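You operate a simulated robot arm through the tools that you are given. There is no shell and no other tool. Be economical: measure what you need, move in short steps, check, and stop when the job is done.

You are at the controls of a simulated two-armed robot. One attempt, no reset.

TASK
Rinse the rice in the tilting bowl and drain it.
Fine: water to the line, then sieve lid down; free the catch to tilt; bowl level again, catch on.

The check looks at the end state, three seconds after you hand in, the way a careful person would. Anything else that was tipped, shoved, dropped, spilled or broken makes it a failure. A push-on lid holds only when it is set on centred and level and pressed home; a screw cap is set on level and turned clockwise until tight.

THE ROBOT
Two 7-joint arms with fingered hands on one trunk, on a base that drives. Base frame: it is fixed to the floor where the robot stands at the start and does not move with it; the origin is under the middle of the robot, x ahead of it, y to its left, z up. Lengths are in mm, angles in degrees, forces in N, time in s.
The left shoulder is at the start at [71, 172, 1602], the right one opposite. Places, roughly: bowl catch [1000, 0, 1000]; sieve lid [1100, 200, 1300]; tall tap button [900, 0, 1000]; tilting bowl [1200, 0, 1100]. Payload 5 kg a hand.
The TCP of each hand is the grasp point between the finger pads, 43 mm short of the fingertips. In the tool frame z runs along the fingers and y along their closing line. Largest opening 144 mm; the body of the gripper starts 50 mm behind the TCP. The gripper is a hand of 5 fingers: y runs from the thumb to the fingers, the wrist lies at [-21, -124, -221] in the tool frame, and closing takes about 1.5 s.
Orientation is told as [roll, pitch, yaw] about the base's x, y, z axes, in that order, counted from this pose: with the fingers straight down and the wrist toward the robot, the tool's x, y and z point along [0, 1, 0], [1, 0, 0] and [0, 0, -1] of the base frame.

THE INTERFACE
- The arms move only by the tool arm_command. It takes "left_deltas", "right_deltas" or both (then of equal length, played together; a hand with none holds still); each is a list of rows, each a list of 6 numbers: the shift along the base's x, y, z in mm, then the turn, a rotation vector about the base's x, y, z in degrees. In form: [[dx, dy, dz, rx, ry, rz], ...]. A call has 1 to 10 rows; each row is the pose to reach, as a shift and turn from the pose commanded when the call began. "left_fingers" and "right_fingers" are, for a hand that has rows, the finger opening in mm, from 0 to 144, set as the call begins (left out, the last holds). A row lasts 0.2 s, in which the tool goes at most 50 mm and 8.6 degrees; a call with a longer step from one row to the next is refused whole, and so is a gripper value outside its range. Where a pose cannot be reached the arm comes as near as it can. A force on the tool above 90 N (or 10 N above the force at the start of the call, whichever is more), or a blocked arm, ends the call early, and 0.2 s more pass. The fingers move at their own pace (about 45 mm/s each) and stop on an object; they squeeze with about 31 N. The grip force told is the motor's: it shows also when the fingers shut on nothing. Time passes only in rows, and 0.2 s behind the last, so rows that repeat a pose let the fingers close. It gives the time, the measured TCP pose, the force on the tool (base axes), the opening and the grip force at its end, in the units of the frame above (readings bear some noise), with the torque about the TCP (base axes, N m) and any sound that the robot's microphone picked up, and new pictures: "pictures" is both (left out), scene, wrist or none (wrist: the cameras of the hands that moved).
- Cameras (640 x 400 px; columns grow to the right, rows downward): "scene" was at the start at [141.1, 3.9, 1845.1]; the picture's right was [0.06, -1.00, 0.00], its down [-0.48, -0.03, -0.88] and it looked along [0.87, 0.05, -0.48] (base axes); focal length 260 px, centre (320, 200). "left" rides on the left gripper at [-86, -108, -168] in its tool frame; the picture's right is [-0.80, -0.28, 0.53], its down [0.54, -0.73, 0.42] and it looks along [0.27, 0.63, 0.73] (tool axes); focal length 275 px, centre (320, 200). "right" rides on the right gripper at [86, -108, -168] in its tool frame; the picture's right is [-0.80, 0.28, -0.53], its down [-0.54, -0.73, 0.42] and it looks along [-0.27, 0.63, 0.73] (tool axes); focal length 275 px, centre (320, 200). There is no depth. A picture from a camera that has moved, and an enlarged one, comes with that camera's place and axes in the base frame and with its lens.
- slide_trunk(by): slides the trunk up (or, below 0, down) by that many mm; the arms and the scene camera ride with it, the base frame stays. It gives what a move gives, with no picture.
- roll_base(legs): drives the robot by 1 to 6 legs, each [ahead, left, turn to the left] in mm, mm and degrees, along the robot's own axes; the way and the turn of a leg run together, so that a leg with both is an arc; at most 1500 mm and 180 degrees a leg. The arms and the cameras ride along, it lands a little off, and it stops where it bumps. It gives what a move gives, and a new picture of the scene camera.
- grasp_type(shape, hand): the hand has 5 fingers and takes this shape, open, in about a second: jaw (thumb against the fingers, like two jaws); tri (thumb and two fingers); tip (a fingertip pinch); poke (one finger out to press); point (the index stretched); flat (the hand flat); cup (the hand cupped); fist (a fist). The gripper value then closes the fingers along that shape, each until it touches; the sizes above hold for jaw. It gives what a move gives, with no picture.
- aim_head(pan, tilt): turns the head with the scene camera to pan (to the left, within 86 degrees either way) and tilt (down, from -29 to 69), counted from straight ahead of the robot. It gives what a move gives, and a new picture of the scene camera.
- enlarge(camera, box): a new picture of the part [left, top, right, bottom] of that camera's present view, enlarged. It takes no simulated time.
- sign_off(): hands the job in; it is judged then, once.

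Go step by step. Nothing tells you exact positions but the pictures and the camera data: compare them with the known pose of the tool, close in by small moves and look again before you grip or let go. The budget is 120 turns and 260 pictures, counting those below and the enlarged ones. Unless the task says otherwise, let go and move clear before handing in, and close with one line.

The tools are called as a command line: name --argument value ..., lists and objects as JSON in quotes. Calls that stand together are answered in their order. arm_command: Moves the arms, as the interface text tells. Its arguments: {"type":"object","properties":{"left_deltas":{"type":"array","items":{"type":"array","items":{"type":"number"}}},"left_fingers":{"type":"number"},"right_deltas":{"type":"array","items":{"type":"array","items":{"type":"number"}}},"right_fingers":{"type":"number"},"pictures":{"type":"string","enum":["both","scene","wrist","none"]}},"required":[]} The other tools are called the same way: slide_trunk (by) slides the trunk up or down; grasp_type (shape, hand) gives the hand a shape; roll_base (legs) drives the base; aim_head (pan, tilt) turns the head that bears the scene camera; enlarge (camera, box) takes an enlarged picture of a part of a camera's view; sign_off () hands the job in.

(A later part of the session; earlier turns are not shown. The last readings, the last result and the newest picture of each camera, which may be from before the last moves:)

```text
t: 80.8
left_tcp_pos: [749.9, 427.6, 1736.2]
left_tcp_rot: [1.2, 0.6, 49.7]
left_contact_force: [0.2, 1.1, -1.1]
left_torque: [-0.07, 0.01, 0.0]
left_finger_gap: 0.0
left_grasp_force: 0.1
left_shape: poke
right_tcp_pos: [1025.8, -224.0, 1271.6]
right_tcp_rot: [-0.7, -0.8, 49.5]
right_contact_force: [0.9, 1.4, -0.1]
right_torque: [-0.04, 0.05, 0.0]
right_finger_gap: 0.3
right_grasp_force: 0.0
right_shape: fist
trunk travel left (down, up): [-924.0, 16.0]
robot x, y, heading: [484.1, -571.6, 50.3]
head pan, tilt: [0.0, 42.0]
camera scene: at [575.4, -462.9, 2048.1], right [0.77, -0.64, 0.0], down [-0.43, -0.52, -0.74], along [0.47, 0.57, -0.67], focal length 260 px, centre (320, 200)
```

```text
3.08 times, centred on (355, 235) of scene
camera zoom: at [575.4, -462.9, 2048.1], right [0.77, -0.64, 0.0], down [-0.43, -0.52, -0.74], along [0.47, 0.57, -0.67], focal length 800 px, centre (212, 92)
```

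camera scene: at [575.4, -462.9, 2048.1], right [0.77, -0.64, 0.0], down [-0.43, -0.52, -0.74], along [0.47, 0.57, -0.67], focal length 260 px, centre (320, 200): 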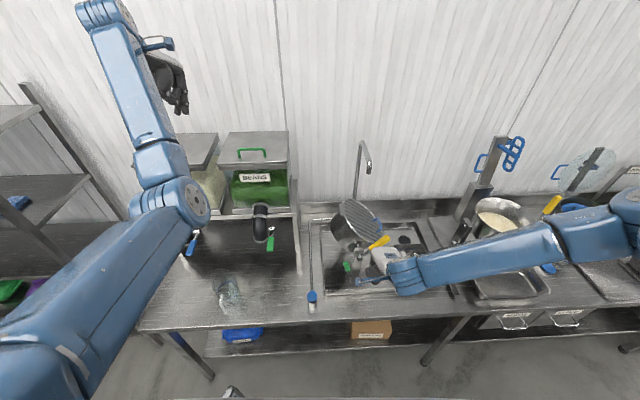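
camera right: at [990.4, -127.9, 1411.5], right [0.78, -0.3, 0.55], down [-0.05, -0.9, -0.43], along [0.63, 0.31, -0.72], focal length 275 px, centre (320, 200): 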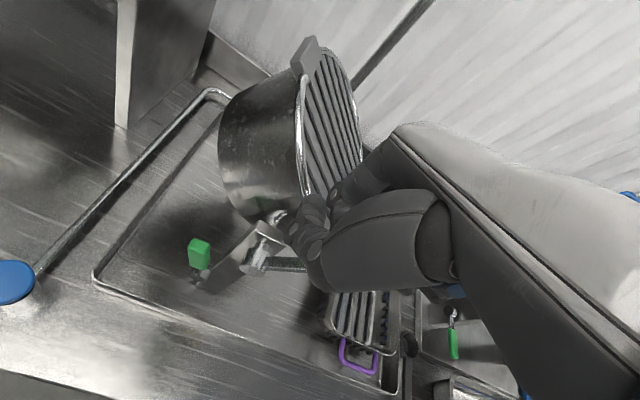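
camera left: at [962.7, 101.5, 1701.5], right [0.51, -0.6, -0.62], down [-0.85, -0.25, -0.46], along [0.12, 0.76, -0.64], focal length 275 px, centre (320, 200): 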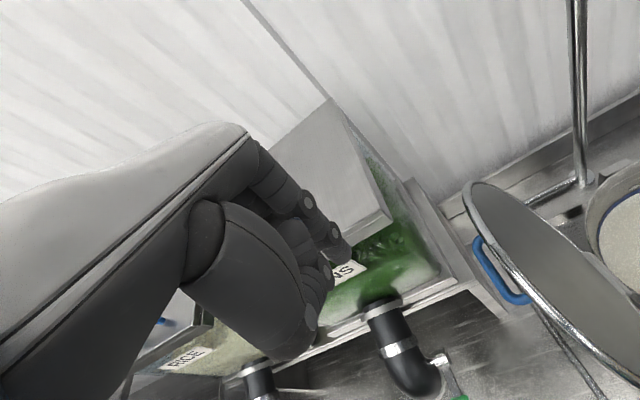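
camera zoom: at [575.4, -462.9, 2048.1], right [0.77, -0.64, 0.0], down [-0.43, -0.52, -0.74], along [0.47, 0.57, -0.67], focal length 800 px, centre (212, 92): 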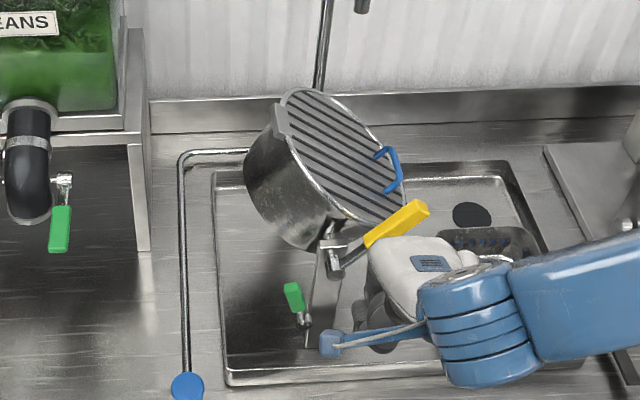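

The bowl holds its tilt by friction, so I can push it both ways. Re-approach above the handle and press it down.

arm_command --right_deltas '[[15, -5, 20, 0, 0, 0], [40, 0, 40, 0, 0, 0], [70, 20, 45, 0, 0, 0], [100, 50, 45, 0, 0, 0], [126, 84, 45, 0, 0, 0], [126, 84, 20, 0, 0, 0], [126, 84, 0, 0, 0, 0]]' --pictures "both"

enlarge --camera "scene" --box '[290, 170, 420, 300]'

```text
t: 82.4
left_tcp_pos: [746.7, 421.9, 1740.7]
left_tcp_rot: [1.2, 0.3, 49.7]
left_contact_force: [0.1, 0.2, 0.5]
left_torque: [-0.02, 0.05, -0.03]
left_finger_gap: 0.0
left_grasp_force: 0.0
left_shape: poke
right_tcp_pos: [1152.0, -142.7, 1275.5]
right_tcp_rot: [-0.6, -1.1, 49.6]
right_contact_force: [0.7, -0.9, 1.0]
right_torque: [-0.06, 0.04, 0.02]
right_finger_gap: 0.0
right_grasp_force: 0.1
right_shape: fist
trunk travel left (down, up): [-924.0, 16.0]
robot x, y, heading: [483.3, -569.4, 50.0]
head pan, tilt: [0.0, 42.0]
camera scene: at [571.7, -469.7, 2048.9], right [0.77, -0.64, 0.0], down [-0.43, -0.51, -0.74], along [0.48, 0.57, -0.67], focal length 260 px, centre (320, 200)
camera right: at [1010.3, -171.6, 1440.3], right [0.78, -0.31, 0.55], down [-0.05, -0.9, -0.43], along [0.63, 0.31, -0.72], focal length 275 px, centre (320, 200)
```

scene: 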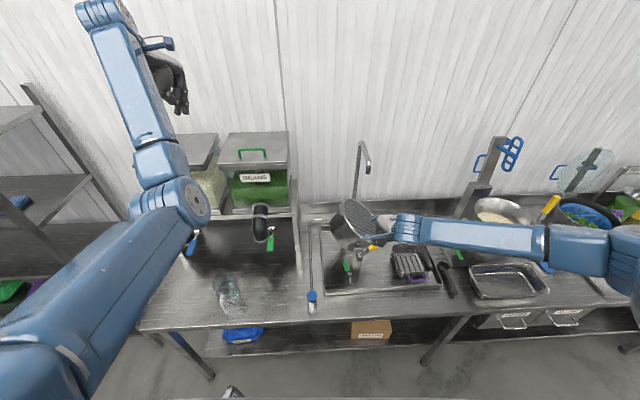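
right: 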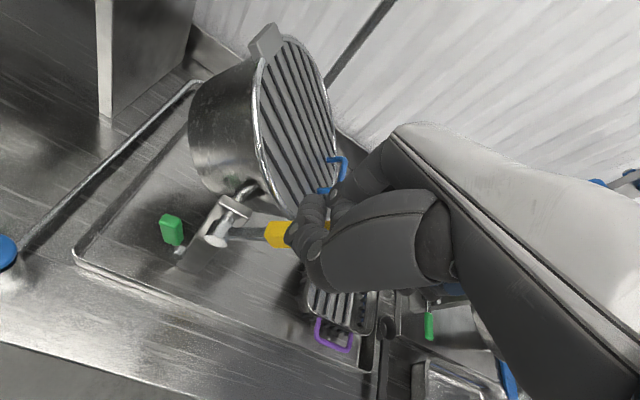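

```text
3.08 times, centred on (355, 235) of scene
camera zoom: at [571.7, -469.7, 2048.9], right [0.77, -0.64, 0.0], down [-0.43, -0.51, -0.74], along [0.48, 0.57, -0.67], focal length 800 px, centre (212, 92)
```

zoom: 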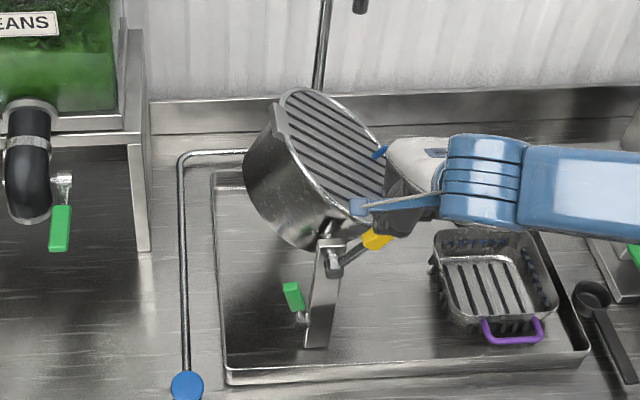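

arm_command --right_deltas '[[-7, -10, -12, 0, 0, 0], [-7, -10, -25, 0, 0, 0], [-5, -11, -40, 0, 0, 0], [-3, -13, -55, 0, 0, 0], [0, -15, -70, 0, 0, 0], [2, -17, -85, 0, 0, 0]]' --pictures "wrist"

enlarge --camera "scene" --box '[290, 170, 420, 300]'

```text
t: 83.8
left_tcp_pos: [746.5, 420.2, 1741.0]
left_tcp_rot: [1.1, 0.2, 49.6]
left_contact_force: [0.8, -0.2, -0.8]
left_torque: [0.03, -0.02, -0.02]
left_finger_gap: 0.0
left_grasp_force: 0.2
left_shape: poke
right_tcp_pos: [1150.7, -161.9, 1188.2]
right_tcp_rot: [-0.6, -1.1, 49.5]
right_contact_force: [-3.5, -3.8, 4.9]
right_torque: [0.11, -0.2, -0.09]
right_finger_gap: 0.2
right_grasp_force: 0.1
right_shape: fist
trunk travel left (down, up): [-924.0, 16.0]
robot x, y, heading: [485.2, -571.4, 50.2]
head pan, tilt: [0.0, 42.0]
camera right: at [1010.4, -190.2, 1353.3], right [0.78, -0.31, 0.55], down [-0.05, -0.9, -0.43], along [0.63, 0.31, -0.72], focal length 275 px, centre (320, 200)
```

right: 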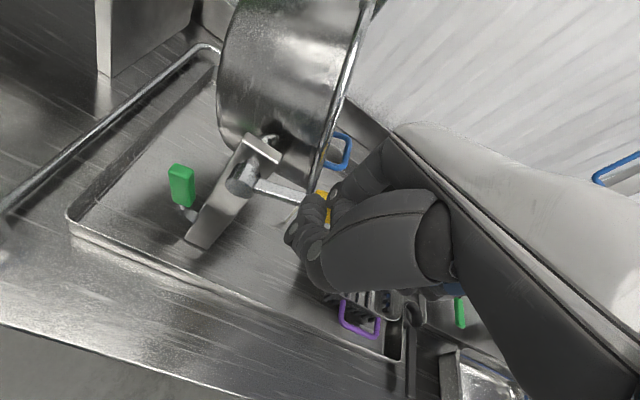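

```text
3.08 times, centred on (355, 235) of scene
camera zoom: at [570.5, -470.4, 2048.9], right [0.77, -0.64, 0.0], down [-0.43, -0.51, -0.74], along [0.48, 0.57, -0.67], focal length 800 px, centre (212, 92)
```

zoom: 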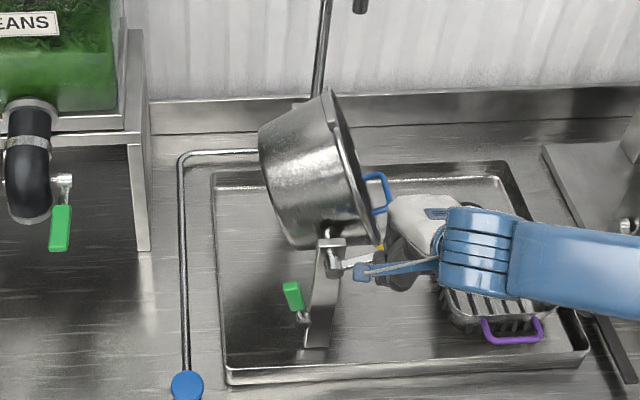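

About 85° now. Push a little further and wait for the water to drain.

arm_command --right_deltas '[[0, 0, -12, 0, 0, 0], [-2, 1, -24, 0, 0, 0], [-4, 2, -36, 0, 0, 0], [-6, 3, -46, 0, 0, 0], [-6, 3, -46, 0, 0, 0], [-6, 3, -46, 0, 0, 0]]' --pictures "wrist"

enlarge --camera "scene" --box '[290, 170, 420, 300]'

```text
t: 85.2
left_tcp_pos: [745.2, 420.9, 1740.4]
left_tcp_rot: [1.2, 0.3, 49.7]
left_contact_force: [-0.2, 0.5, 0.0]
left_torque: [0.0, 0.02, 0.0]
left_finger_gap: 0.1
left_grasp_force: 0.0
left_shape: poke
right_tcp_pos: [1145.7, -158.2, 1142.9]
right_tcp_rot: [-0.6, -1.1, 49.5]
right_contact_force: [-1.0, -3.9, 4.0]
right_torque: [0.12, -0.1, -0.14]
right_finger_gap: 0.0
right_grasp_force: 0.1
right_shape: fist
trunk travel left (down, up): [-924.0, 16.0]
robot x, y, heading: [483.4, -573.2, 50.0]
head pan, tilt: [0.0, 42.0]
camera right: at [1005.7, -186.8, 1307.6], right [0.78, -0.31, 0.55], down [-0.05, -0.9, -0.43], along [0.63, 0.31, -0.72], focal length 275 px, centre (320, 200)
```

right: 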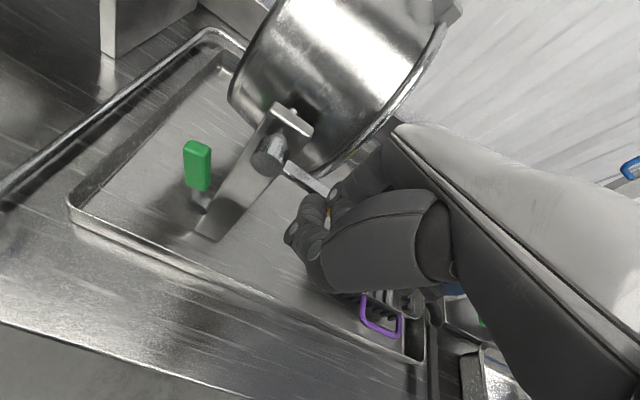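

```text
3.08 times, centred on (355, 235) of scene
camera zoom: at [570.6, -470.5, 2048.9], right [0.77, -0.64, 0.0], down [-0.43, -0.51, -0.74], along [0.48, 0.57, -0.67], focal length 800 px, centre (212, 92)
```

zoom: 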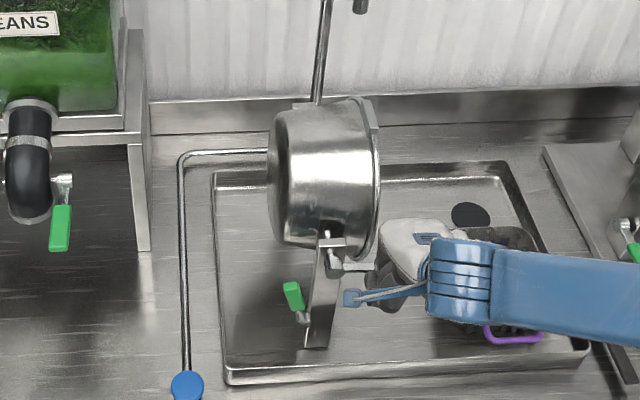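

Tilted past 100°. Hold there a few seconds.

arm_command --right_deltas '[[0, 0, 0, 0, 0, 0], [0, 0, 0, 0, 0, 0], [0, 0, 0, 0, 0, 0], [0, 0, 0, 0, 0, 0], [0, 0, 0, 0, 0, 0], [0, 0, 0, 0, 0, 0], [0, 0, 0, 0, 0, 0], [0, 0, 0, 0, 0, 0], [0, 0, 0, 0, 0, 0], [0, 0, 0, 0, 0, 0]]' --pictures "scene"

arm_command --right_deltas '[[0, 0, 0, 0, 0, 0], [0, 0, 0, 0, 0, 0], [0, 0, 0, 0, 0, 0], [0, 0, 0, 0, 0, 0], [0, 0, 0, 0, 0, 0], [0, 0, 0, 0, 0, 0], [0, 0, 0, 0, 0, 0], [0, 0, 0, 0, 0, 0], [0, 0, 0, 0, 0, 0], [0, 0, 0, 0, 0, 0]]' --pictures "none"

enlarge --camera "scene" --box '[290, 170, 420, 300]'

```text
t: 87.4
left_tcp_pos: [743.8, 421.7, 1739.7]
left_tcp_rot: [1.2, 0.2, 49.7]
left_contact_force: [-0.8, -0.5, 0.5]
left_torque: [-0.02, 0.01, 0.01]
left_finger_gap: 0.0
left_grasp_force: 0.1
left_shape: poke
right_tcp_pos: [1145.6, -157.8, 1142.6]
right_tcp_rot: [-0.7, -1.1, 49.5]
right_contact_force: [-1.5, -2.1, 1.8]
right_torque: [0.07, -0.13, -0.01]
right_finger_gap: 0.0
right_grasp_force: 0.1
right_shape: fist
trunk travel left (down, up): [-924.0, 16.0]
robot x, y, heading: [484.1, -569.2, 49.8]
head pan, tilt: [0.0, 42.0]
camera scene: at [570.5, -469.7, 2048.9], right [0.77, -0.64, 0.0], down [-0.43, -0.51, -0.74], along [0.48, 0.57, -0.67], focal length 260 px, centre (320, 200)
```

scene: 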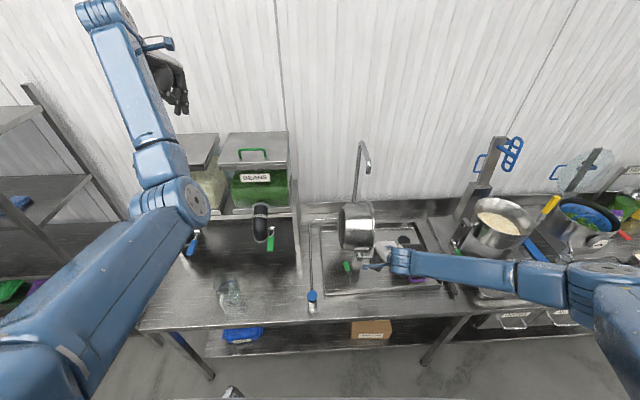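

```text
t: 89.6
left_tcp_pos: [745.5, 421.0, 1739.5]
left_tcp_rot: [1.2, 0.2, 49.7]
left_contact_force: [-0.4, -0.4, 0.5]
left_torque: [-0.02, 0.02, -0.02]
left_finger_gap: 0.0
left_grasp_force: 0.1
left_shape: poke
right_tcp_pos: [1146.5, -158.3, 1141.2]
right_tcp_rot: [-0.6, -1.0, 49.5]
right_contact_force: [-1.9, -1.7, 1.6]
right_torque: [0.04, -0.08, -0.08]
right_finger_gap: 0.1
right_grasp_force: 0.0
right_shape: fist
trunk travel left (down, up): [-924.0, 16.0]
robot x, y, heading: [482.8, -572.3, 49.9]
head pan, tilt: [0.0, 42.0]
```

```text
3.08 times, centred on (355, 235) of scene
camera zoom: at [570.8, -469.7, 2048.9], right [0.77, -0.64, 0.0], down [-0.43, -0.51, -0.74], along [0.48, 0.57, -0.67], focal length 800 px, centre (212, 92)
```

zoom: 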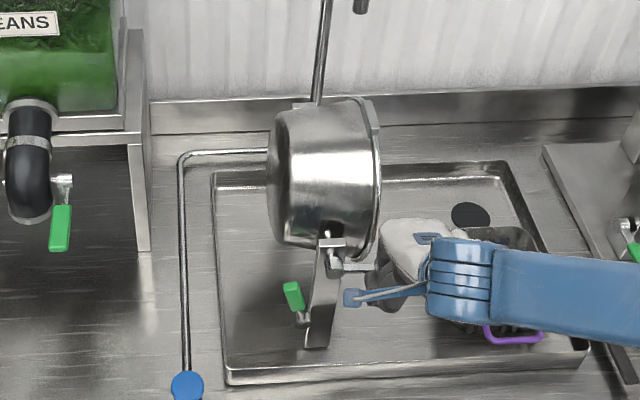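

Drained. Now raise the hand, switch to the pinch shape, and look at the handle to grip it and bring the bowl back.

arm_command --right_deltas '[[0, 0, 30, 0, 0, 0], [0, -5, 70, 0, 0, 0], [0, -10, 110, 0, 0, 0], [0, -10, 130, 0, 0, 0]]' --pictures "none"

grasp_type --shape "tip" --hand "right"

arm_command --right_deltas '[[0, 0, 0, 0, 0, 0], [0, 0, 0, 0, 0, 0], [0, 0, 0, 0, 0, 0], [0, 0, 0, 0, 0, 0]]' --right_fingers 70 --pictures "wrist"

enlarge --camera "scene" --box '[290, 170, 420, 300]'

```text
t: 90.6
left_tcp_pos: [745.7, 421.2, 1739.8]
left_tcp_rot: [1.2, 0.3, 49.6]
left_contact_force: [-0.1, 0.4, 1.3]
left_torque: [0.0, -0.01, 0.02]
left_finger_gap: 0.0
left_grasp_force: 0.2
left_shape: poke
right_tcp_pos: [1146.2, -167.0, 1274.7]
right_tcp_rot: [-0.7, -1.0, 49.5]
right_contact_force: [-0.6, -0.2, -0.1]
right_torque: [0.03, 0.0, 0.0]
right_finger_gap: 0.0
right_grasp_force: 0.0
right_shape: fist
trunk travel left (down, up): [-924.0, 16.0]
robot x, y, heading: [486.5, -572.4, 49.8]
head pan, tilt: [0.0, 42.0]
```

```text
t: 91.5
left_tcp_pos: [746.9, 421.5, 1739.5]
left_tcp_rot: [1.2, 0.2, 49.7]
left_contact_force: [-0.1, 0.0, -0.1]
left_torque: [-0.02, -0.04, 0.0]
left_finger_gap: 0.1
left_grasp_force: 0.1
left_shape: poke
right_tcp_pos: [1147.2, -167.4, 1274.7]
right_tcp_rot: [-0.6, -1.0, 49.5]
right_contact_force: [0.4, 0.7, -0.2]
right_torque: [0.01, -0.01, 0.0]
right_finger_gap: 143.6
right_grasp_force: 0.1
right_shape: tip
trunk travel left (down, up): [-924.0, 16.0]
robot x, y, heading: [483.9, -571.4, 50.0]
head pan, tilt: [0.0, 42.0]
```

```text
t: 92.5
left_tcp_pos: [746.4, 422.7, 1740.7]
left_tcp_rot: [1.1, 0.3, 49.7]
left_contact_force: [0.0, 0.4, 0.9]
left_torque: [0.01, 0.03, -0.01]
left_finger_gap: 0.1
left_grasp_force: 0.0
left_shape: poke
right_tcp_pos: [1146.8, -167.5, 1275.6]
right_tcp_rot: [-0.6, -1.1, 49.5]
right_contact_force: [-0.8, -0.3, -0.5]
right_torque: [-0.01, -0.01, -0.01]
right_finger_gap: 70.6
right_grasp_force: 0.2
right_shape: tip
trunk travel left (down, up): [-924.0, 16.0]
robot x, y, heading: [488.3, -571.7, 50.0]
head pan, tilt: [0.0, 42.0]
camera right: at [1006.8, -195.1, 1440.0], right [0.78, -0.31, 0.55], down [-0.05, -0.9, -0.43], along [0.63, 0.31, -0.72], focal length 275 px, centre (320, 200)
```

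right: 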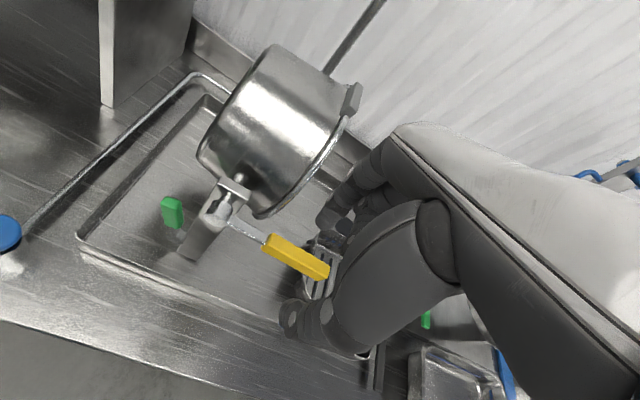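

```text
3.08 times, centred on (355, 235) of scene
camera zoom: at [571.2, -469.2, 2048.8], right [0.77, -0.64, 0.0], down [-0.43, -0.51, -0.74], along [0.48, 0.57, -0.67], focal length 800 px, centre (212, 92)
```

zoom: 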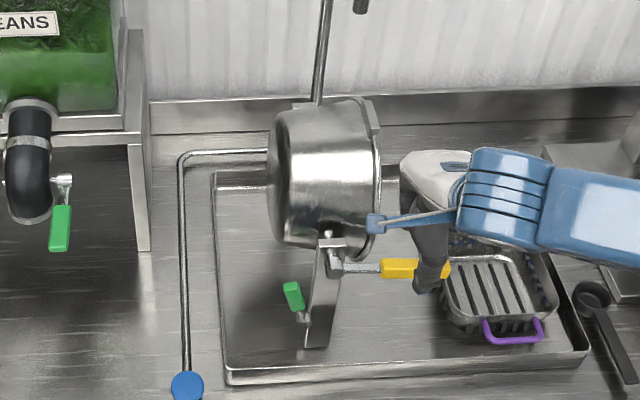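

Handle centre estimated near [1228,-137,1096]. Approach above it and re-check.

arm_command --right_deltas '[[24, 0, -10, 0, 0, 0], [48, 8, -30, 0, 0, 0], [71, 25, -60, 0, 0, 0], [71, 25, -95, 0, 0, 0]]' --pictures "wrist"

enlarge --camera "right" --box '[190, 170, 400, 340]'

enlarge --camera "scene" --box '[330, 200, 410, 280]'

```text
t: 93.5
left_tcp_pos: [746.7, 422.1, 1739.0]
left_tcp_rot: [1.2, 0.3, 49.7]
left_contact_force: [0.3, -0.8, 0.6]
left_torque: [0.01, 0.02, 0.04]
left_finger_gap: 0.0
left_grasp_force: 0.0
left_shape: poke
right_tcp_pos: [1218.1, -141.7, 1178.2]
right_tcp_rot: [-0.7, -1.1, 49.3]
right_contact_force: [0.4, 0.3, 0.0]
right_torque: [-0.07, 0.04, 0.04]
right_finger_gap: 70.2
right_grasp_force: 0.0
right_shape: tip
trunk travel left (down, up): [-924.0, 16.0]
robot x, y, heading: [488.0, -572.4, 49.8]
head pan, tilt: [0.0, 42.0]
camera right: at [1077.7, -169.6, 1343.8], right [0.78, -0.31, 0.55], down [-0.05, -0.9, -0.43], along [0.63, 0.31, -0.72], focal length 275 px, centre (320, 200)
```

right: 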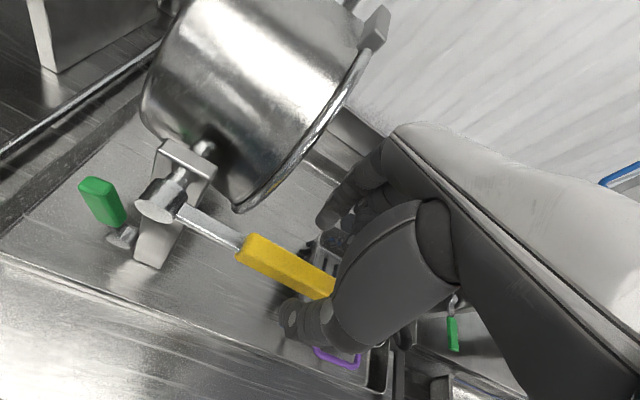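

```text
2.35 times, centred on (295, 255) of right
camera zoom: at [1077.7, -169.6, 1343.8], right [0.78, -0.31, 0.55], down [-0.05, -0.9, -0.43], along [0.63, 0.31, -0.72], focal length 648 px, centre (379, 71)
```

zoom: 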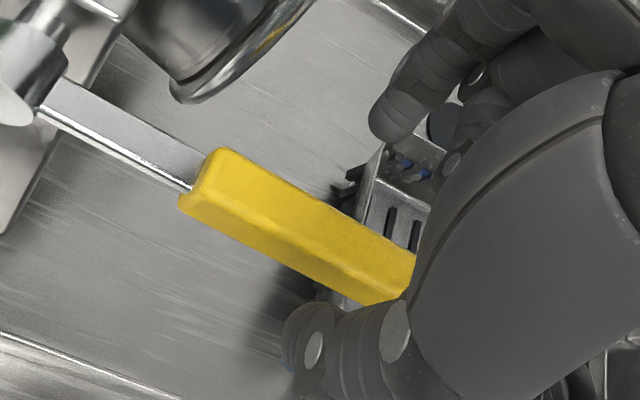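

```text
5.00 times, centred on (370, 240) of scene
camera zoom: at [571.6, -467.7, 2048.8], right [0.77, -0.64, 0.0], down [-0.43, -0.51, -0.74], along [0.48, 0.57, -0.67], focal length 1300 px, centre (70, 0)
```

zoom: 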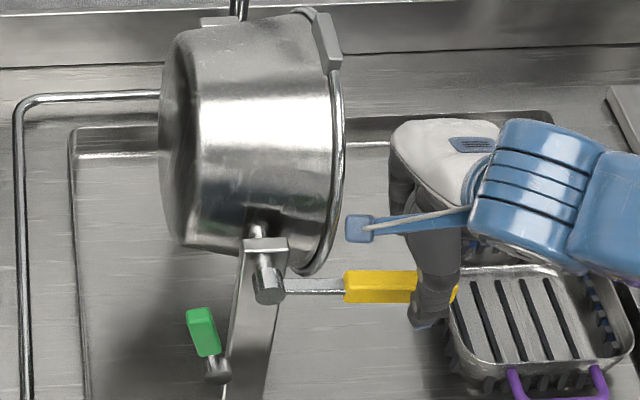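

arm_command --right_deltas '[[7, 10, -10, 0, 0, 0], [7, 10, -40, 0, 0, 0], [7, 10, -70, 0, 0, 0], [7, 10, -88, 0, 0, 0]]' --pictures "wrist"

enlarge --camera "right" --box '[190, 170, 400, 340]'

```text
t: 94.5
left_tcp_pos: [745.9, 423.8, 1738.9]
left_tcp_rot: [1.2, 0.3, 49.9]
left_contact_force: [-1.7, 0.8, 0.1]
left_torque: [0.01, 0.03, 0.02]
left_finger_gap: 0.0
left_grasp_force: 0.0
left_shape: poke
right_tcp_pos: [1224.8, -127.1, 1091.2]
right_tcp_rot: [-0.6, -1.2, 49.6]
right_contact_force: [5.8, 12.3, 3.9]
right_torque: [-0.57, 0.14, 0.37]
right_finger_gap: 70.6
right_grasp_force: 0.1
right_shape: tip
trunk travel left (down, up): [-924.0, 16.0]
robot x, y, heading: [486.1, -571.6, 50.3]
head pan, tilt: [0.0, 42.0]
camera right: at [1085.1, -156.8, 1255.7], right [0.78, -0.3, 0.55], down [-0.05, -0.9, -0.43], along [0.63, 0.31, -0.72], focal length 275 px, centre (320, 200)
```

right: 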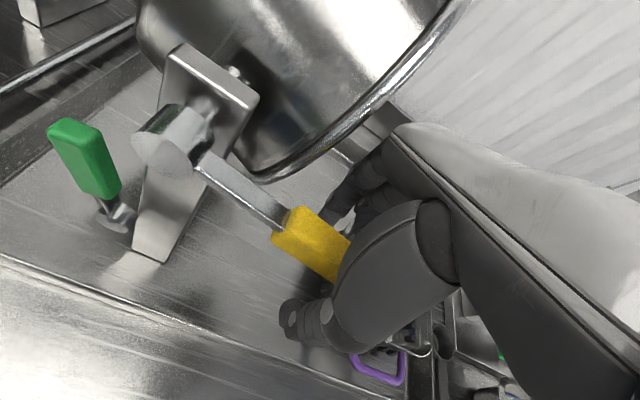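

```text
2.35 times, centred on (295, 255) of right
camera zoom: at [1085.1, -156.8, 1255.7], right [0.78, -0.3, 0.55], down [-0.05, -0.9, -0.43], along [0.63, 0.31, -0.72], focal length 648 px, centre (379, 71)
```

zoom: 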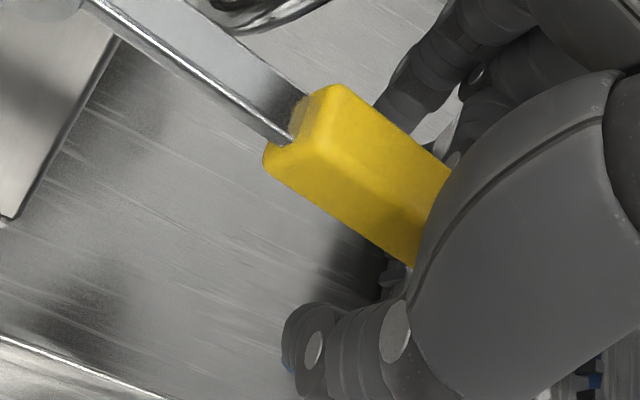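

The bar is nearer the index side; shift forward 15 mm and close.

arm_command --right_deltas '[[5, 6, 0, 0, 0, 0], [10, 13, 0, 0, 0, 0], [10, 13, 0, 0, 0, 0], [10, 13, 0, 0, 0, 0], [10, 13, 0, 0, 0, 0], [10, 13, 0, 0, 0, 0], [10, 13, 0, 0, 0, 0], [10, 13, 0, 0, 0, 0]]' --right_fingers 0 --pictures "wrist"

enlarge --camera "right" --box '[190, 170, 400, 340]'

```text
t: 96.3
left_tcp_pos: [743.9, 417.0, 1742.1]
left_tcp_rot: [1.2, 0.2, 49.6]
left_contact_force: [-1.2, 0.6, 0.8]
left_torque: [0.02, 0.01, -0.01]
left_finger_gap: 0.0
left_grasp_force: 0.1
left_shape: poke
right_tcp_pos: [1232.0, -123.1, 1092.6]
right_tcp_rot: [-0.8, -1.1, 49.4]
right_contact_force: [-19.3, -26.0, -5.3]
right_torque: [0.67, -0.48, 0.16]
right_finger_gap: 24.1
right_grasp_force: 31.1
right_shape: tip
trunk travel left (down, up): [-924.0, 16.0]
robot x, y, heading: [486.6, -570.8, 49.8]
head pan, tilt: [0.0, 42.0]
camera right: at [1090.8, -151.5, 1257.3], right [0.78, -0.31, 0.55], down [-0.05, -0.9, -0.43], along [0.63, 0.31, -0.72], focal length 275 px, centre (320, 200)
```

right: 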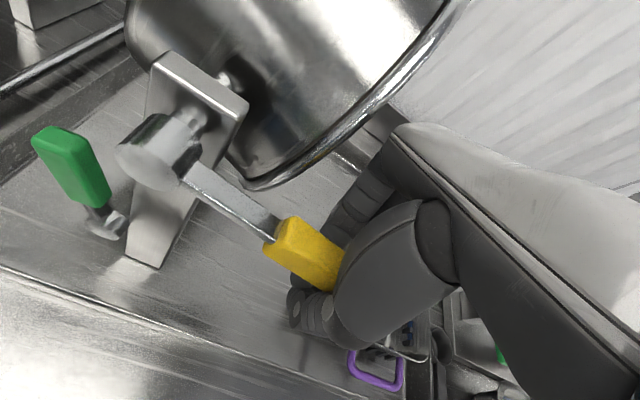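

```text
2.35 times, centred on (295, 255) of right
camera zoom: at [1090.8, -151.5, 1257.3], right [0.78, -0.31, 0.55], down [-0.05, -0.9, -0.43], along [0.63, 0.31, -0.72], focal length 648 px, centre (379, 71)
```

zoom: 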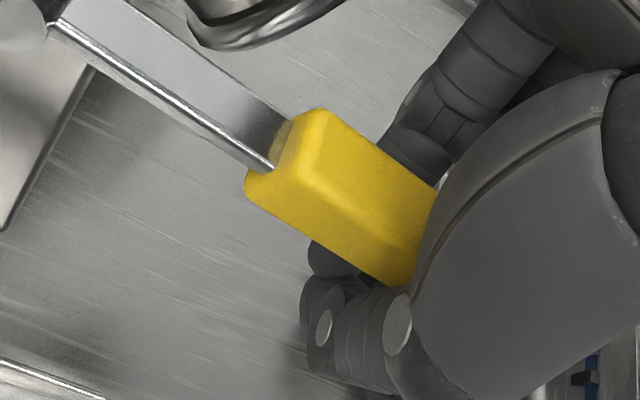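

Gripped firmly. Relax the sideways load and swing the handle back up along the arc.

arm_command --right_deltas '[[-5, -6, 2, 0, 0, 0], [1.4, -10.8, 23, 0, 0, 0], [4.6, -13.1, 46, 0, 0, 0], [5.5, -13.7, 71, 0, 0, 0], [2.2, -11.3, 95, 0, 0, 0], [-4.2, -6.6, 118, 0, 0, 0], [-13.8, 0.5, 139, 0, 0, 0]]' --pictures "wrist"

enlarge --camera "scene" --box '[290, 170, 420, 300]'

```text
t: 97.9
left_tcp_pos: [743.7, 420.6, 1741.4]
left_tcp_rot: [1.2, 0.3, 49.7]
left_contact_force: [0.2, 0.3, -0.5]
left_torque: [-0.01, 0.01, -0.02]
left_finger_gap: 0.0
left_grasp_force: 0.0
left_shape: poke
right_tcp_pos: [1218.8, -118.4, 1230.3]
right_tcp_rot: [-0.6, -1.1, 49.5]
right_contact_force: [-10.4, -6.5, -4.4]
right_torque: [0.23, -0.24, -0.07]
right_finger_gap: 22.0
right_grasp_force: 30.6
right_shape: tip
trunk travel left (down, up): [-924.0, 16.0]
robot x, y, heading: [486.7, -571.4, 50.1]
head pan, tilt: [0.0, 42.0]
camera right: at [1078.2, -147.2, 1396.0], right [0.78, -0.31, 0.55], down [-0.05, -0.9, -0.43], along [0.63, 0.31, -0.72], focal length 275 px, centre (320, 200)
```

right: 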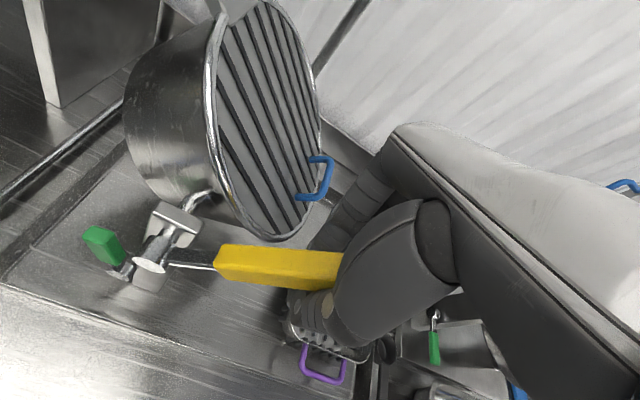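

```text
3.08 times, centred on (355, 235) of scene
camera zoom: at [569.1, -470.7, 2049.0], right [0.77, -0.64, 0.0], down [-0.43, -0.51, -0.74], along [0.48, 0.57, -0.67], focal length 800 px, centre (212, 92)
```

zoom: 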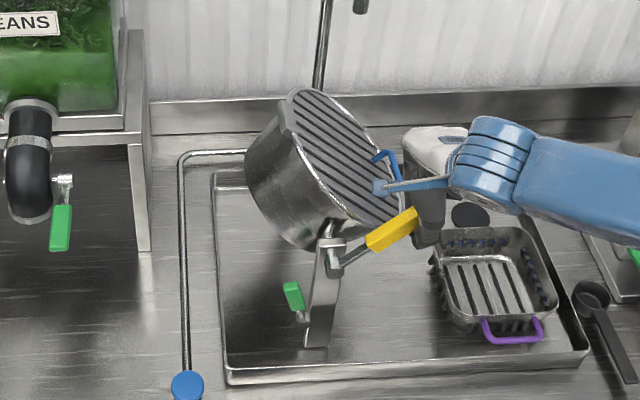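

arm_command --right_deltas '[[-14, 6, 18, 0, 0, 0], [-28.5, 16.6, 33, 0, 0, 0], [-44.6, 28.5, 45, 0, 0, 0], [-62.3, 41.6, 54, 0, 0, 0], [-76.8, 52.2, 58, 0, 0, 0]]' --pictures "wrist"

enlarge --camera "scene" --box '[290, 170, 420, 300]'

```text
t: 99.1
left_tcp_pos: [752.1, 418.9, 1740.2]
left_tcp_rot: [1.2, 0.3, 49.6]
left_contact_force: [0.1, 0.7, 0.4]
left_torque: [0.04, 0.05, -0.02]
left_finger_gap: 0.2
left_grasp_force: 0.0
left_shape: poke
right_tcp_pos: [1150.1, -71.2, 1287.4]
right_tcp_rot: [-0.7, -1.1, 49.1]
right_contact_force: [16.6, -13.0, -3.3]
right_torque: [-0.3, -0.52, 0.34]
right_finger_gap: 18.2
right_grasp_force: 30.7
right_shape: tip
trunk travel left (down, up): [-924.0, 16.0]
robot x, y, heading: [485.5, -569.1, 49.9]
head pan, tilt: [0.0, 42.0]
camera right: at [1010.0, -97.8, 1452.0], right [0.78, -0.31, 0.55], down [-0.06, -0.9, -0.43], along [0.63, 0.3, -0.72], focal length 275 px, centre (320, 200)
```

right: 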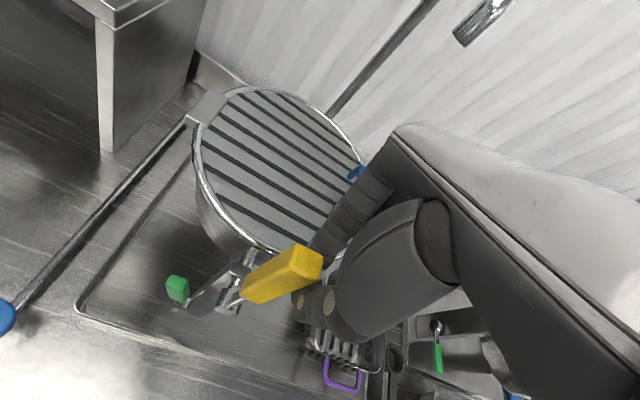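

```text
3.08 times, centred on (355, 235) of scene
camera zoom: at [576.3, -472.1, 2048.8], right [0.77, -0.64, 0.0], down [-0.43, -0.51, -0.74], along [0.48, 0.57, -0.67], focal length 800 px, centre (212, 92)
```

zoom: 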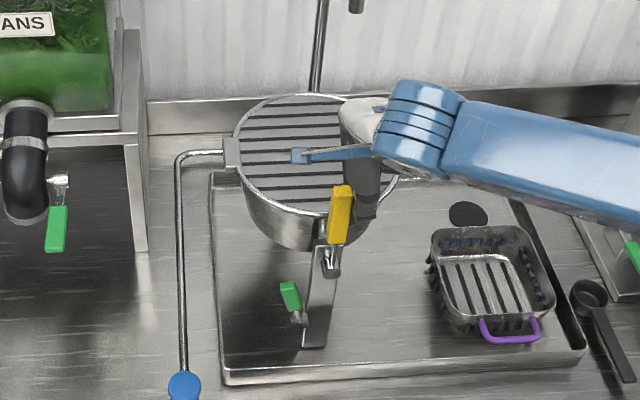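

The bowl seems back level against a stop. Release the handle, rise, and check.

arm_command --right_deltas '[[4, -4, 0, 0, 0, 0], [4, -4, 0, 0, 0, 0], [4, -4, 0, 0, 0, 0], [4, -4, 0, 0, 0, 0], [4, -4, 30, 0, 0, 0], [4, -4, 70, 0, 0, 0], [4, -4, 110, 0, 0, 0], [-5, -30, 130, 0, 0, 0], [-25, -65, 140, 0, 0, 0]]' --right_fingers 80 --pictures "both"

enlarge --camera "scene" --box '[310, 185, 400, 265]'

enlarge --camera "right" --box '[130, 100, 390, 350]'

```text
t: 101.1
left_tcp_pos: [744.3, 417.3, 1741.7]
left_tcp_rot: [1.2, 0.1, 49.9]
left_contact_force: [-0.4, -0.1, 1.1]
left_torque: [0.05, -0.02, 0.05]
left_finger_gap: 0.1
left_grasp_force: 0.1
left_shape: poke
right_tcp_pos: [1119.5, -137.6, 1431.7]
right_tcp_rot: [-0.5, -1.2, 49.5]
right_contact_force: [-0.7, 0.5, 0.3]
right_torque: [0.03, -0.05, -0.01]
right_finger_gap: 80.2
right_grasp_force: 0.1
right_shape: tip
trunk travel left (down, up): [-924.0, 16.0]
robot x, y, heading: [483.5, -569.6, 50.2]
head pan, tilt: [0.0, 42.0]
camera scene: at [570.1, -473.1, 2049.1], right [0.77, -0.64, 0.0], down [-0.43, -0.51, -0.74], along [0.48, 0.57, -0.67], focal length 260 px, centre (320, 200)
camera right: at [978.9, -165.9, 1596.6], right [0.78, -0.31, 0.55], down [-0.05, -0.9, -0.43], along [0.63, 0.31, -0.72], focal length 275 px, centre (320, 200)
```

scene: 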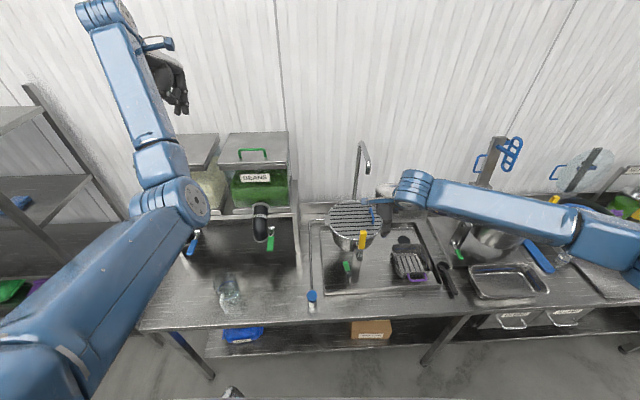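
right: 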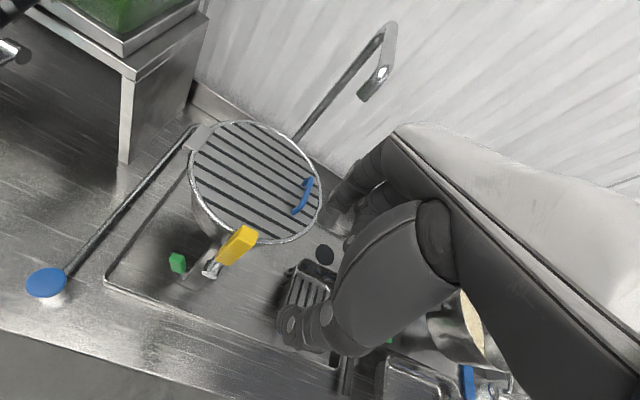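

```text
5.00 times, centred on (355, 225) of scene
camera zoom: at [570.1, -473.1, 2049.1], right [0.77, -0.64, 0.0], down [-0.43, -0.51, -0.74], along [0.48, 0.57, -0.67], focal length 1300 px, centre (145, 75)
```

zoom: 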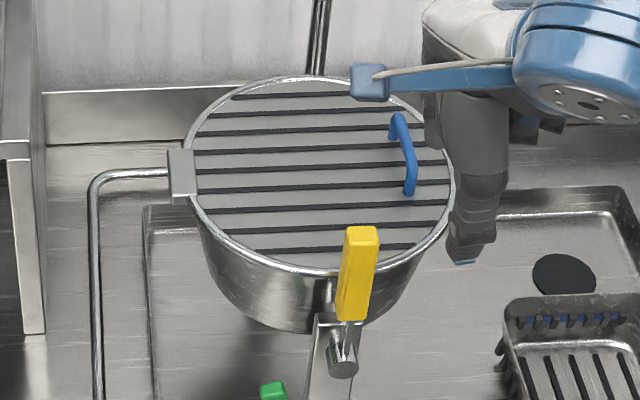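

```text
1.60 times, centred on (260, 225) of right
camera zoom: at [978.9, -165.9, 1596.6], right [0.78, -0.31, 0.55], down [-0.05, -0.9, -0.43], along [0.63, 0.31, -0.72], focal length 440 px, centre (416, 160)
```

zoom: 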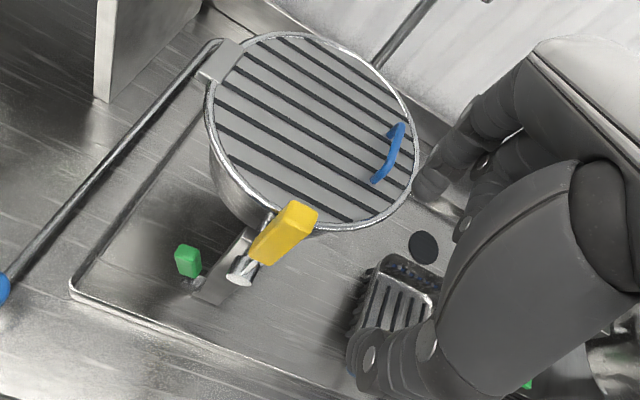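

Releasing nudged the bowl ~2° off. I'll make a fist and press the handle gently from the right until it meets the level stop.

grasp_type --shape "fist" --hand "right"

arm_command --right_deltas '[[40, -4, 0, 0, 0, 0], [84, -10, 0, 0, 0, 0], [84, -10, -45, 0, 0, 0], [84, -10, -90, 0, 0, 0], [84, -10, -145, 0, 0, 0]]' --pictures "none"

```text
t: 102.0
left_tcp_pos: [746.8, 421.0, 1740.1]
left_tcp_rot: [1.2, 0.3, 49.8]
left_contact_force: [0.6, -0.7, 0.8]
left_torque: [-0.02, -0.05, 0.01]
left_finger_gap: 0.0
left_grasp_force: 0.1
left_shape: poke
right_tcp_pos: [1120.2, -136.1, 1430.0]
right_tcp_rot: [-0.7, -1.1, 49.5]
right_contact_force: [-0.4, -0.3, 0.0]
right_torque: [0.01, 0.0, 0.0]
right_finger_gap: 0.0
right_grasp_force: 0.0
right_shape: fist
trunk travel left (down, up): [-924.0, 16.0]
robot x, y, heading: [487.8, -572.5, 50.1]
head pan, tilt: [0.0, 42.0]
```

```text
refused: row 5 steps farther than a row can; nothing moved
```

arm_command --right_deltas '[[40, -4, 0, 0, 0, 0], [84, -10, 0, 0, 0, 0], [84, -10, -45, 0, 0, 0], [84, -10, -90, 0, 0, 0], [84, -10, -135, 0, 0, 0], [84, -10, -145, 0, 0, 0]]' --pictures "scene"

enlarge --camera "scene" --box '[310, 185, 400, 265]'

```text
t: 103.4
left_tcp_pos: [746.5, 420.4, 1740.2]
left_tcp_rot: [1.2, 0.2, 49.7]
left_contact_force: [0.7, -0.2, -0.2]
left_torque: [0.02, -0.03, 0.04]
left_finger_gap: 0.0
left_grasp_force: 0.1
left_shape: poke
right_tcp_pos: [1203.6, -142.6, 1282.7]
right_tcp_rot: [-0.6, -1.1, 49.4]
right_contact_force: [0.2, 0.1, 0.0]
right_torque: [0.01, 0.02, -0.01]
right_finger_gap: 0.0
right_grasp_force: 0.1
right_shape: fist
trunk travel left (down, up): [-924.0, 16.0]
robot x, y, heading: [483.7, -572.3, 50.0]
head pan, tilt: [0.0, 42.0]
camera scene: at [572.4, -470.7, 2048.9], right [0.77, -0.64, 0.0], down [-0.43, -0.51, -0.74], along [0.48, 0.57, -0.67], focal length 260 px, centre (320, 200)
```

scene: 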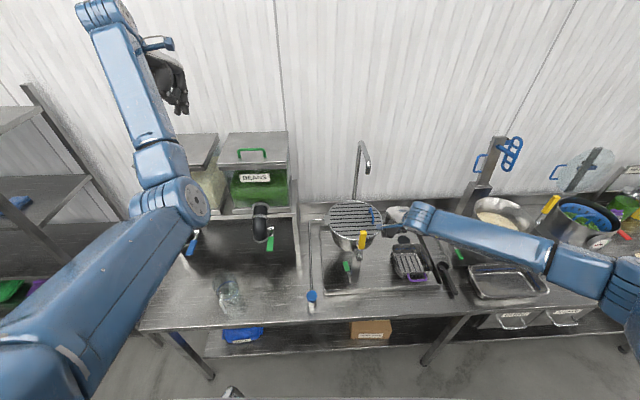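

```text
5.00 times, centred on (355, 225) of scene
camera zoom: at [572.4, -470.7, 2048.9], right [0.77, -0.64, 0.0], down [-0.43, -0.51, -0.74], along [0.48, 0.57, -0.67], focal length 1300 px, centre (145, 75)
```

zoom: 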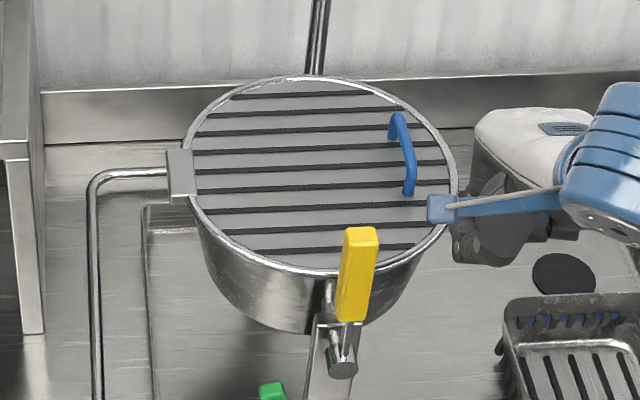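

arm_command --right_deltas '[[-10, 7.4, 0, 0, 0, 0], [-18, 13.3, 0, 0, 0, 0], [-24, 17.7, 0, 0, 0, 0], [-30, 22.2, 0, 0, 0, 0], [-34, 25, 0, 0, 0, 0]]' --pictures "wrist"

enlarge --camera "scene" --box '[310, 185, 400, 265]'

```text
t: 104.6
left_tcp_pos: [745.7, 422.0, 1738.9]
left_tcp_rot: [1.0, 0.3, 49.6]
left_contact_force: [-0.7, 0.2, -1.6]
left_torque: [-0.03, 0.01, 0.0]
left_finger_gap: 0.0
left_grasp_force: 0.1
left_shape: poke
right_tcp_pos: [1167.8, -117.7, 1282.8]
right_tcp_rot: [-0.8, -1.0, 49.5]
right_contact_force: [0.1, 0.4, 0.6]
right_torque: [-0.02, -0.02, 0.0]
right_finger_gap: 0.0
right_grasp_force: 0.0
right_shape: fist
trunk travel left (down, up): [-924.0, 16.0]
robot x, y, heading: [482.7, -571.8, 49.9]
head pan, tilt: [0.0, 42.0]
camera right: at [1027.6, -144.8, 1447.9], right [0.78, -0.3, 0.55], down [-0.05, -0.9, -0.43], along [0.63, 0.31, -0.72], focal length 275 px, centre (320, 200)
```

right: 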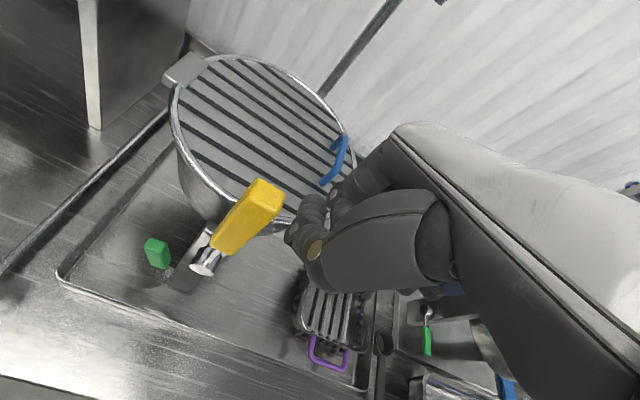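

```text
5.00 times, centred on (355, 225) of scene
camera zoom: at [570.7, -468.2, 2048.8], right [0.77, -0.64, 0.0], down [-0.43, -0.51, -0.74], along [0.48, 0.57, -0.67], focal length 1300 px, centre (145, 75)
```

zoom: 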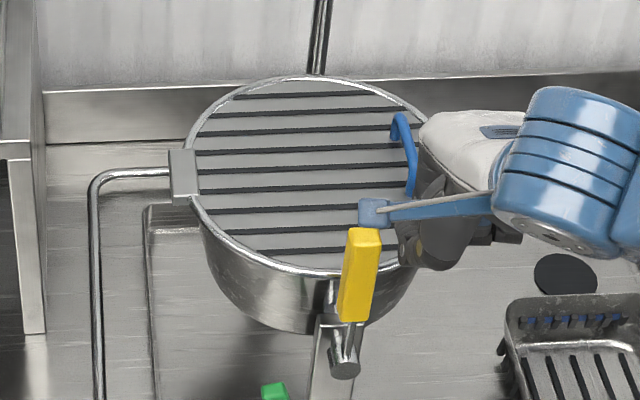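

Not yet touching; continue left in small steps.

arm_command --right_deltas '[[-6, 3.5, 0, 0, 0, 0], [-12, 7, 0, 0, 0, 0], [-18, 11, 0, 0, 0, 0], [-22, 14, 0, 0, 0, 0]]' --pictures "none"

enlarge --camera "scene" --box '[310, 185, 400, 265]'

```text
t: 105.6
left_tcp_pos: [750.9, 418.5, 1740.7]
left_tcp_rot: [1.3, 0.2, 49.7]
left_contact_force: [0.3, -1.2, -0.7]
left_torque: [0.03, 0.04, 0.01]
left_finger_gap: 0.1
left_grasp_force: 0.0
left_shape: poke
right_tcp_pos: [1151.2, -106.0, 1282.6]
right_tcp_rot: [-0.5, -1.1, 49.4]
right_contact_force: [7.2, -6.4, 0.9]
right_torque: [0.08, 0.08, 0.09]
right_finger_gap: 0.0
right_grasp_force: 0.0
right_shape: fist
trunk travel left (down, up): [-924.0, 16.0]
robot x, y, heading: [482.7, -572.8, 50.1]
head pan, tilt: [0.0, 42.0]
```

```text
5.00 times, centred on (355, 225) of scene
camera zoom: at [574.2, -472.9, 2048.9], right [0.77, -0.64, 0.0], down [-0.43, -0.51, -0.74], along [0.48, 0.57, -0.67], focal length 1300 px, centre (145, 75)
```

zoom: 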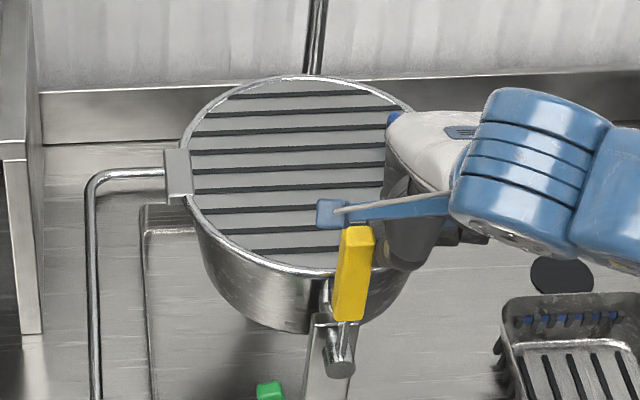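

arm_command --right_deltas '[[-3, 2.2, 0, 0, 0, 0], [-7, 5.2, 0, 0, 0, 0], [-10, 7.4, 0, 0, 0, 0]]' --pictures "none"

enlarge --camera "scene" --box '[310, 185, 400, 265]'

```text
t: 106.4
left_tcp_pos: [754.4, 415.1, 1742.7]
left_tcp_rot: [1.5, 0.2, 49.6]
left_contact_force: [0.9, 0.2, 0.5]
left_torque: [-0.01, 0.01, 0.01]
left_finger_gap: 0.1
left_grasp_force: 0.1
left_shape: poke
right_tcp_pos: [1146.1, -102.0, 1283.7]
right_tcp_rot: [-0.5, -1.2, 49.1]
right_contact_force: [31.7, -24.5, 13.5]
right_torque: [0.3, 0.61, 0.31]
right_finger_gap: 0.0
right_grasp_force: 0.0
right_shape: fist
trunk travel left (down, up): [-924.0, 16.0]
robot x, y, heading: [485.3, -568.7, 49.8]
head pan, tilt: [0.0, 42.0]
```

```text
5.00 times, centred on (355, 225) of scene
camera zoom: at [578.7, -476.9, 2049.0], right [0.77, -0.64, -0.01], down [-0.43, -0.51, -0.74], along [0.48, 0.57, -0.67], focal length 1300 px, centre (145, 75)
```

zoom: 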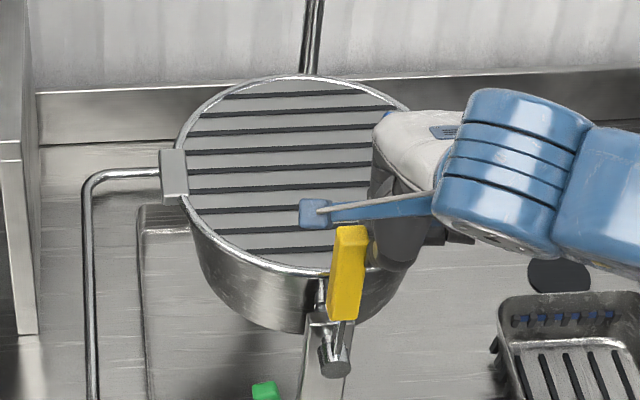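

40 N with no further movement: the bowl is at its level stop. Retract upward and move to the left for the catch.

arm_command --right_deltas '[[20, -15, 0, 0, 0, 0], [30, -23, 30, 0, 0, 0], [30, -30, 75, 0, 0, 0], [30, -38, 120, 0, 0, 0], [10, -45, 150, 0, 0, 0], [-35, -45, 150, 0, 0, 0], [-80, -40, 145, 0, 0, 0], [-120, -20, 130, 0, 0, 0], [-150, 15, 120, 0, 0, 0], [-165, 50, 95, 0, 0, 0]]' --pictures "none"

grasp_type --shape "tip" --hand "right"

enlarge --camera "scene" --box '[310, 185, 400, 295]'

```text
t: 108.6
left_tcp_pos: [744.3, 427.2, 1736.7]
left_tcp_rot: [1.1, 0.4, 49.8]
left_contact_force: [0.1, 0.0, -0.7]
left_torque: [-0.06, 0.0, 0.01]
left_finger_gap: 0.1
left_grasp_force: 0.1
left_shape: poke
right_tcp_pos: [969.8, -41.2, 1375.4]
right_tcp_rot: [-0.8, -1.1, 49.4]
right_contact_force: [0.4, 1.2, 1.0]
right_torque: [-0.03, 0.02, 0.02]
right_finger_gap: 0.0
right_grasp_force: 0.1
right_shape: fist
trunk travel left (down, up): [-924.0, 16.0]
robot x, y, heading: [486.2, -570.0, 50.0]
head pan, tilt: [0.0, 42.0]
```

```text
t: 109.5
left_tcp_pos: [746.3, 424.3, 1740.2]
left_tcp_rot: [1.2, 0.3, 49.8]
left_contact_force: [-0.8, 1.1, 0.4]
left_torque: [-0.04, -0.02, -0.02]
left_finger_gap: 0.0
left_grasp_force: 0.1
left_shape: poke
right_tcp_pos: [970.1, -44.3, 1376.1]
right_tcp_rot: [-0.6, -0.9, 49.4]
right_contact_force: [0.1, -0.1, -0.4]
right_torque: [0.03, -0.01, 0.0]
right_finger_gap: 143.7
right_grasp_force: 0.0
right_shape: tip
trunk travel left (down, up): [-924.0, 16.0]
robot x, y, heading: [483.5, -571.6, 50.0]
head pan, tilt: [0.0, 42.0]
```

```text
3.64 times, centred on (355, 240) of scene
camera zoom: at [571.0, -468.0, 2048.7], right [0.77, -0.64, 0.0], down [-0.43, -0.51, -0.74], along [0.48, 0.57, -0.67], focal length 945 px, centre (193, 54)
```

zoom: 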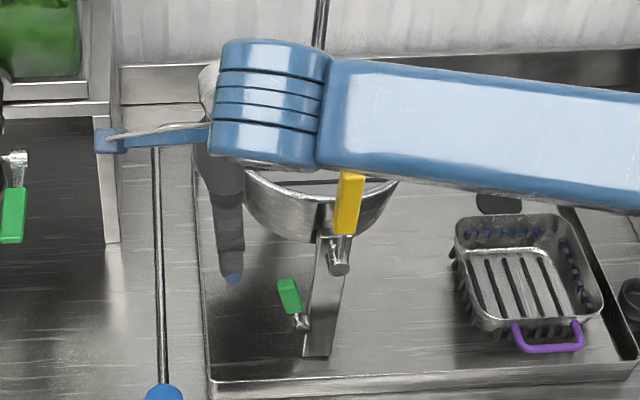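

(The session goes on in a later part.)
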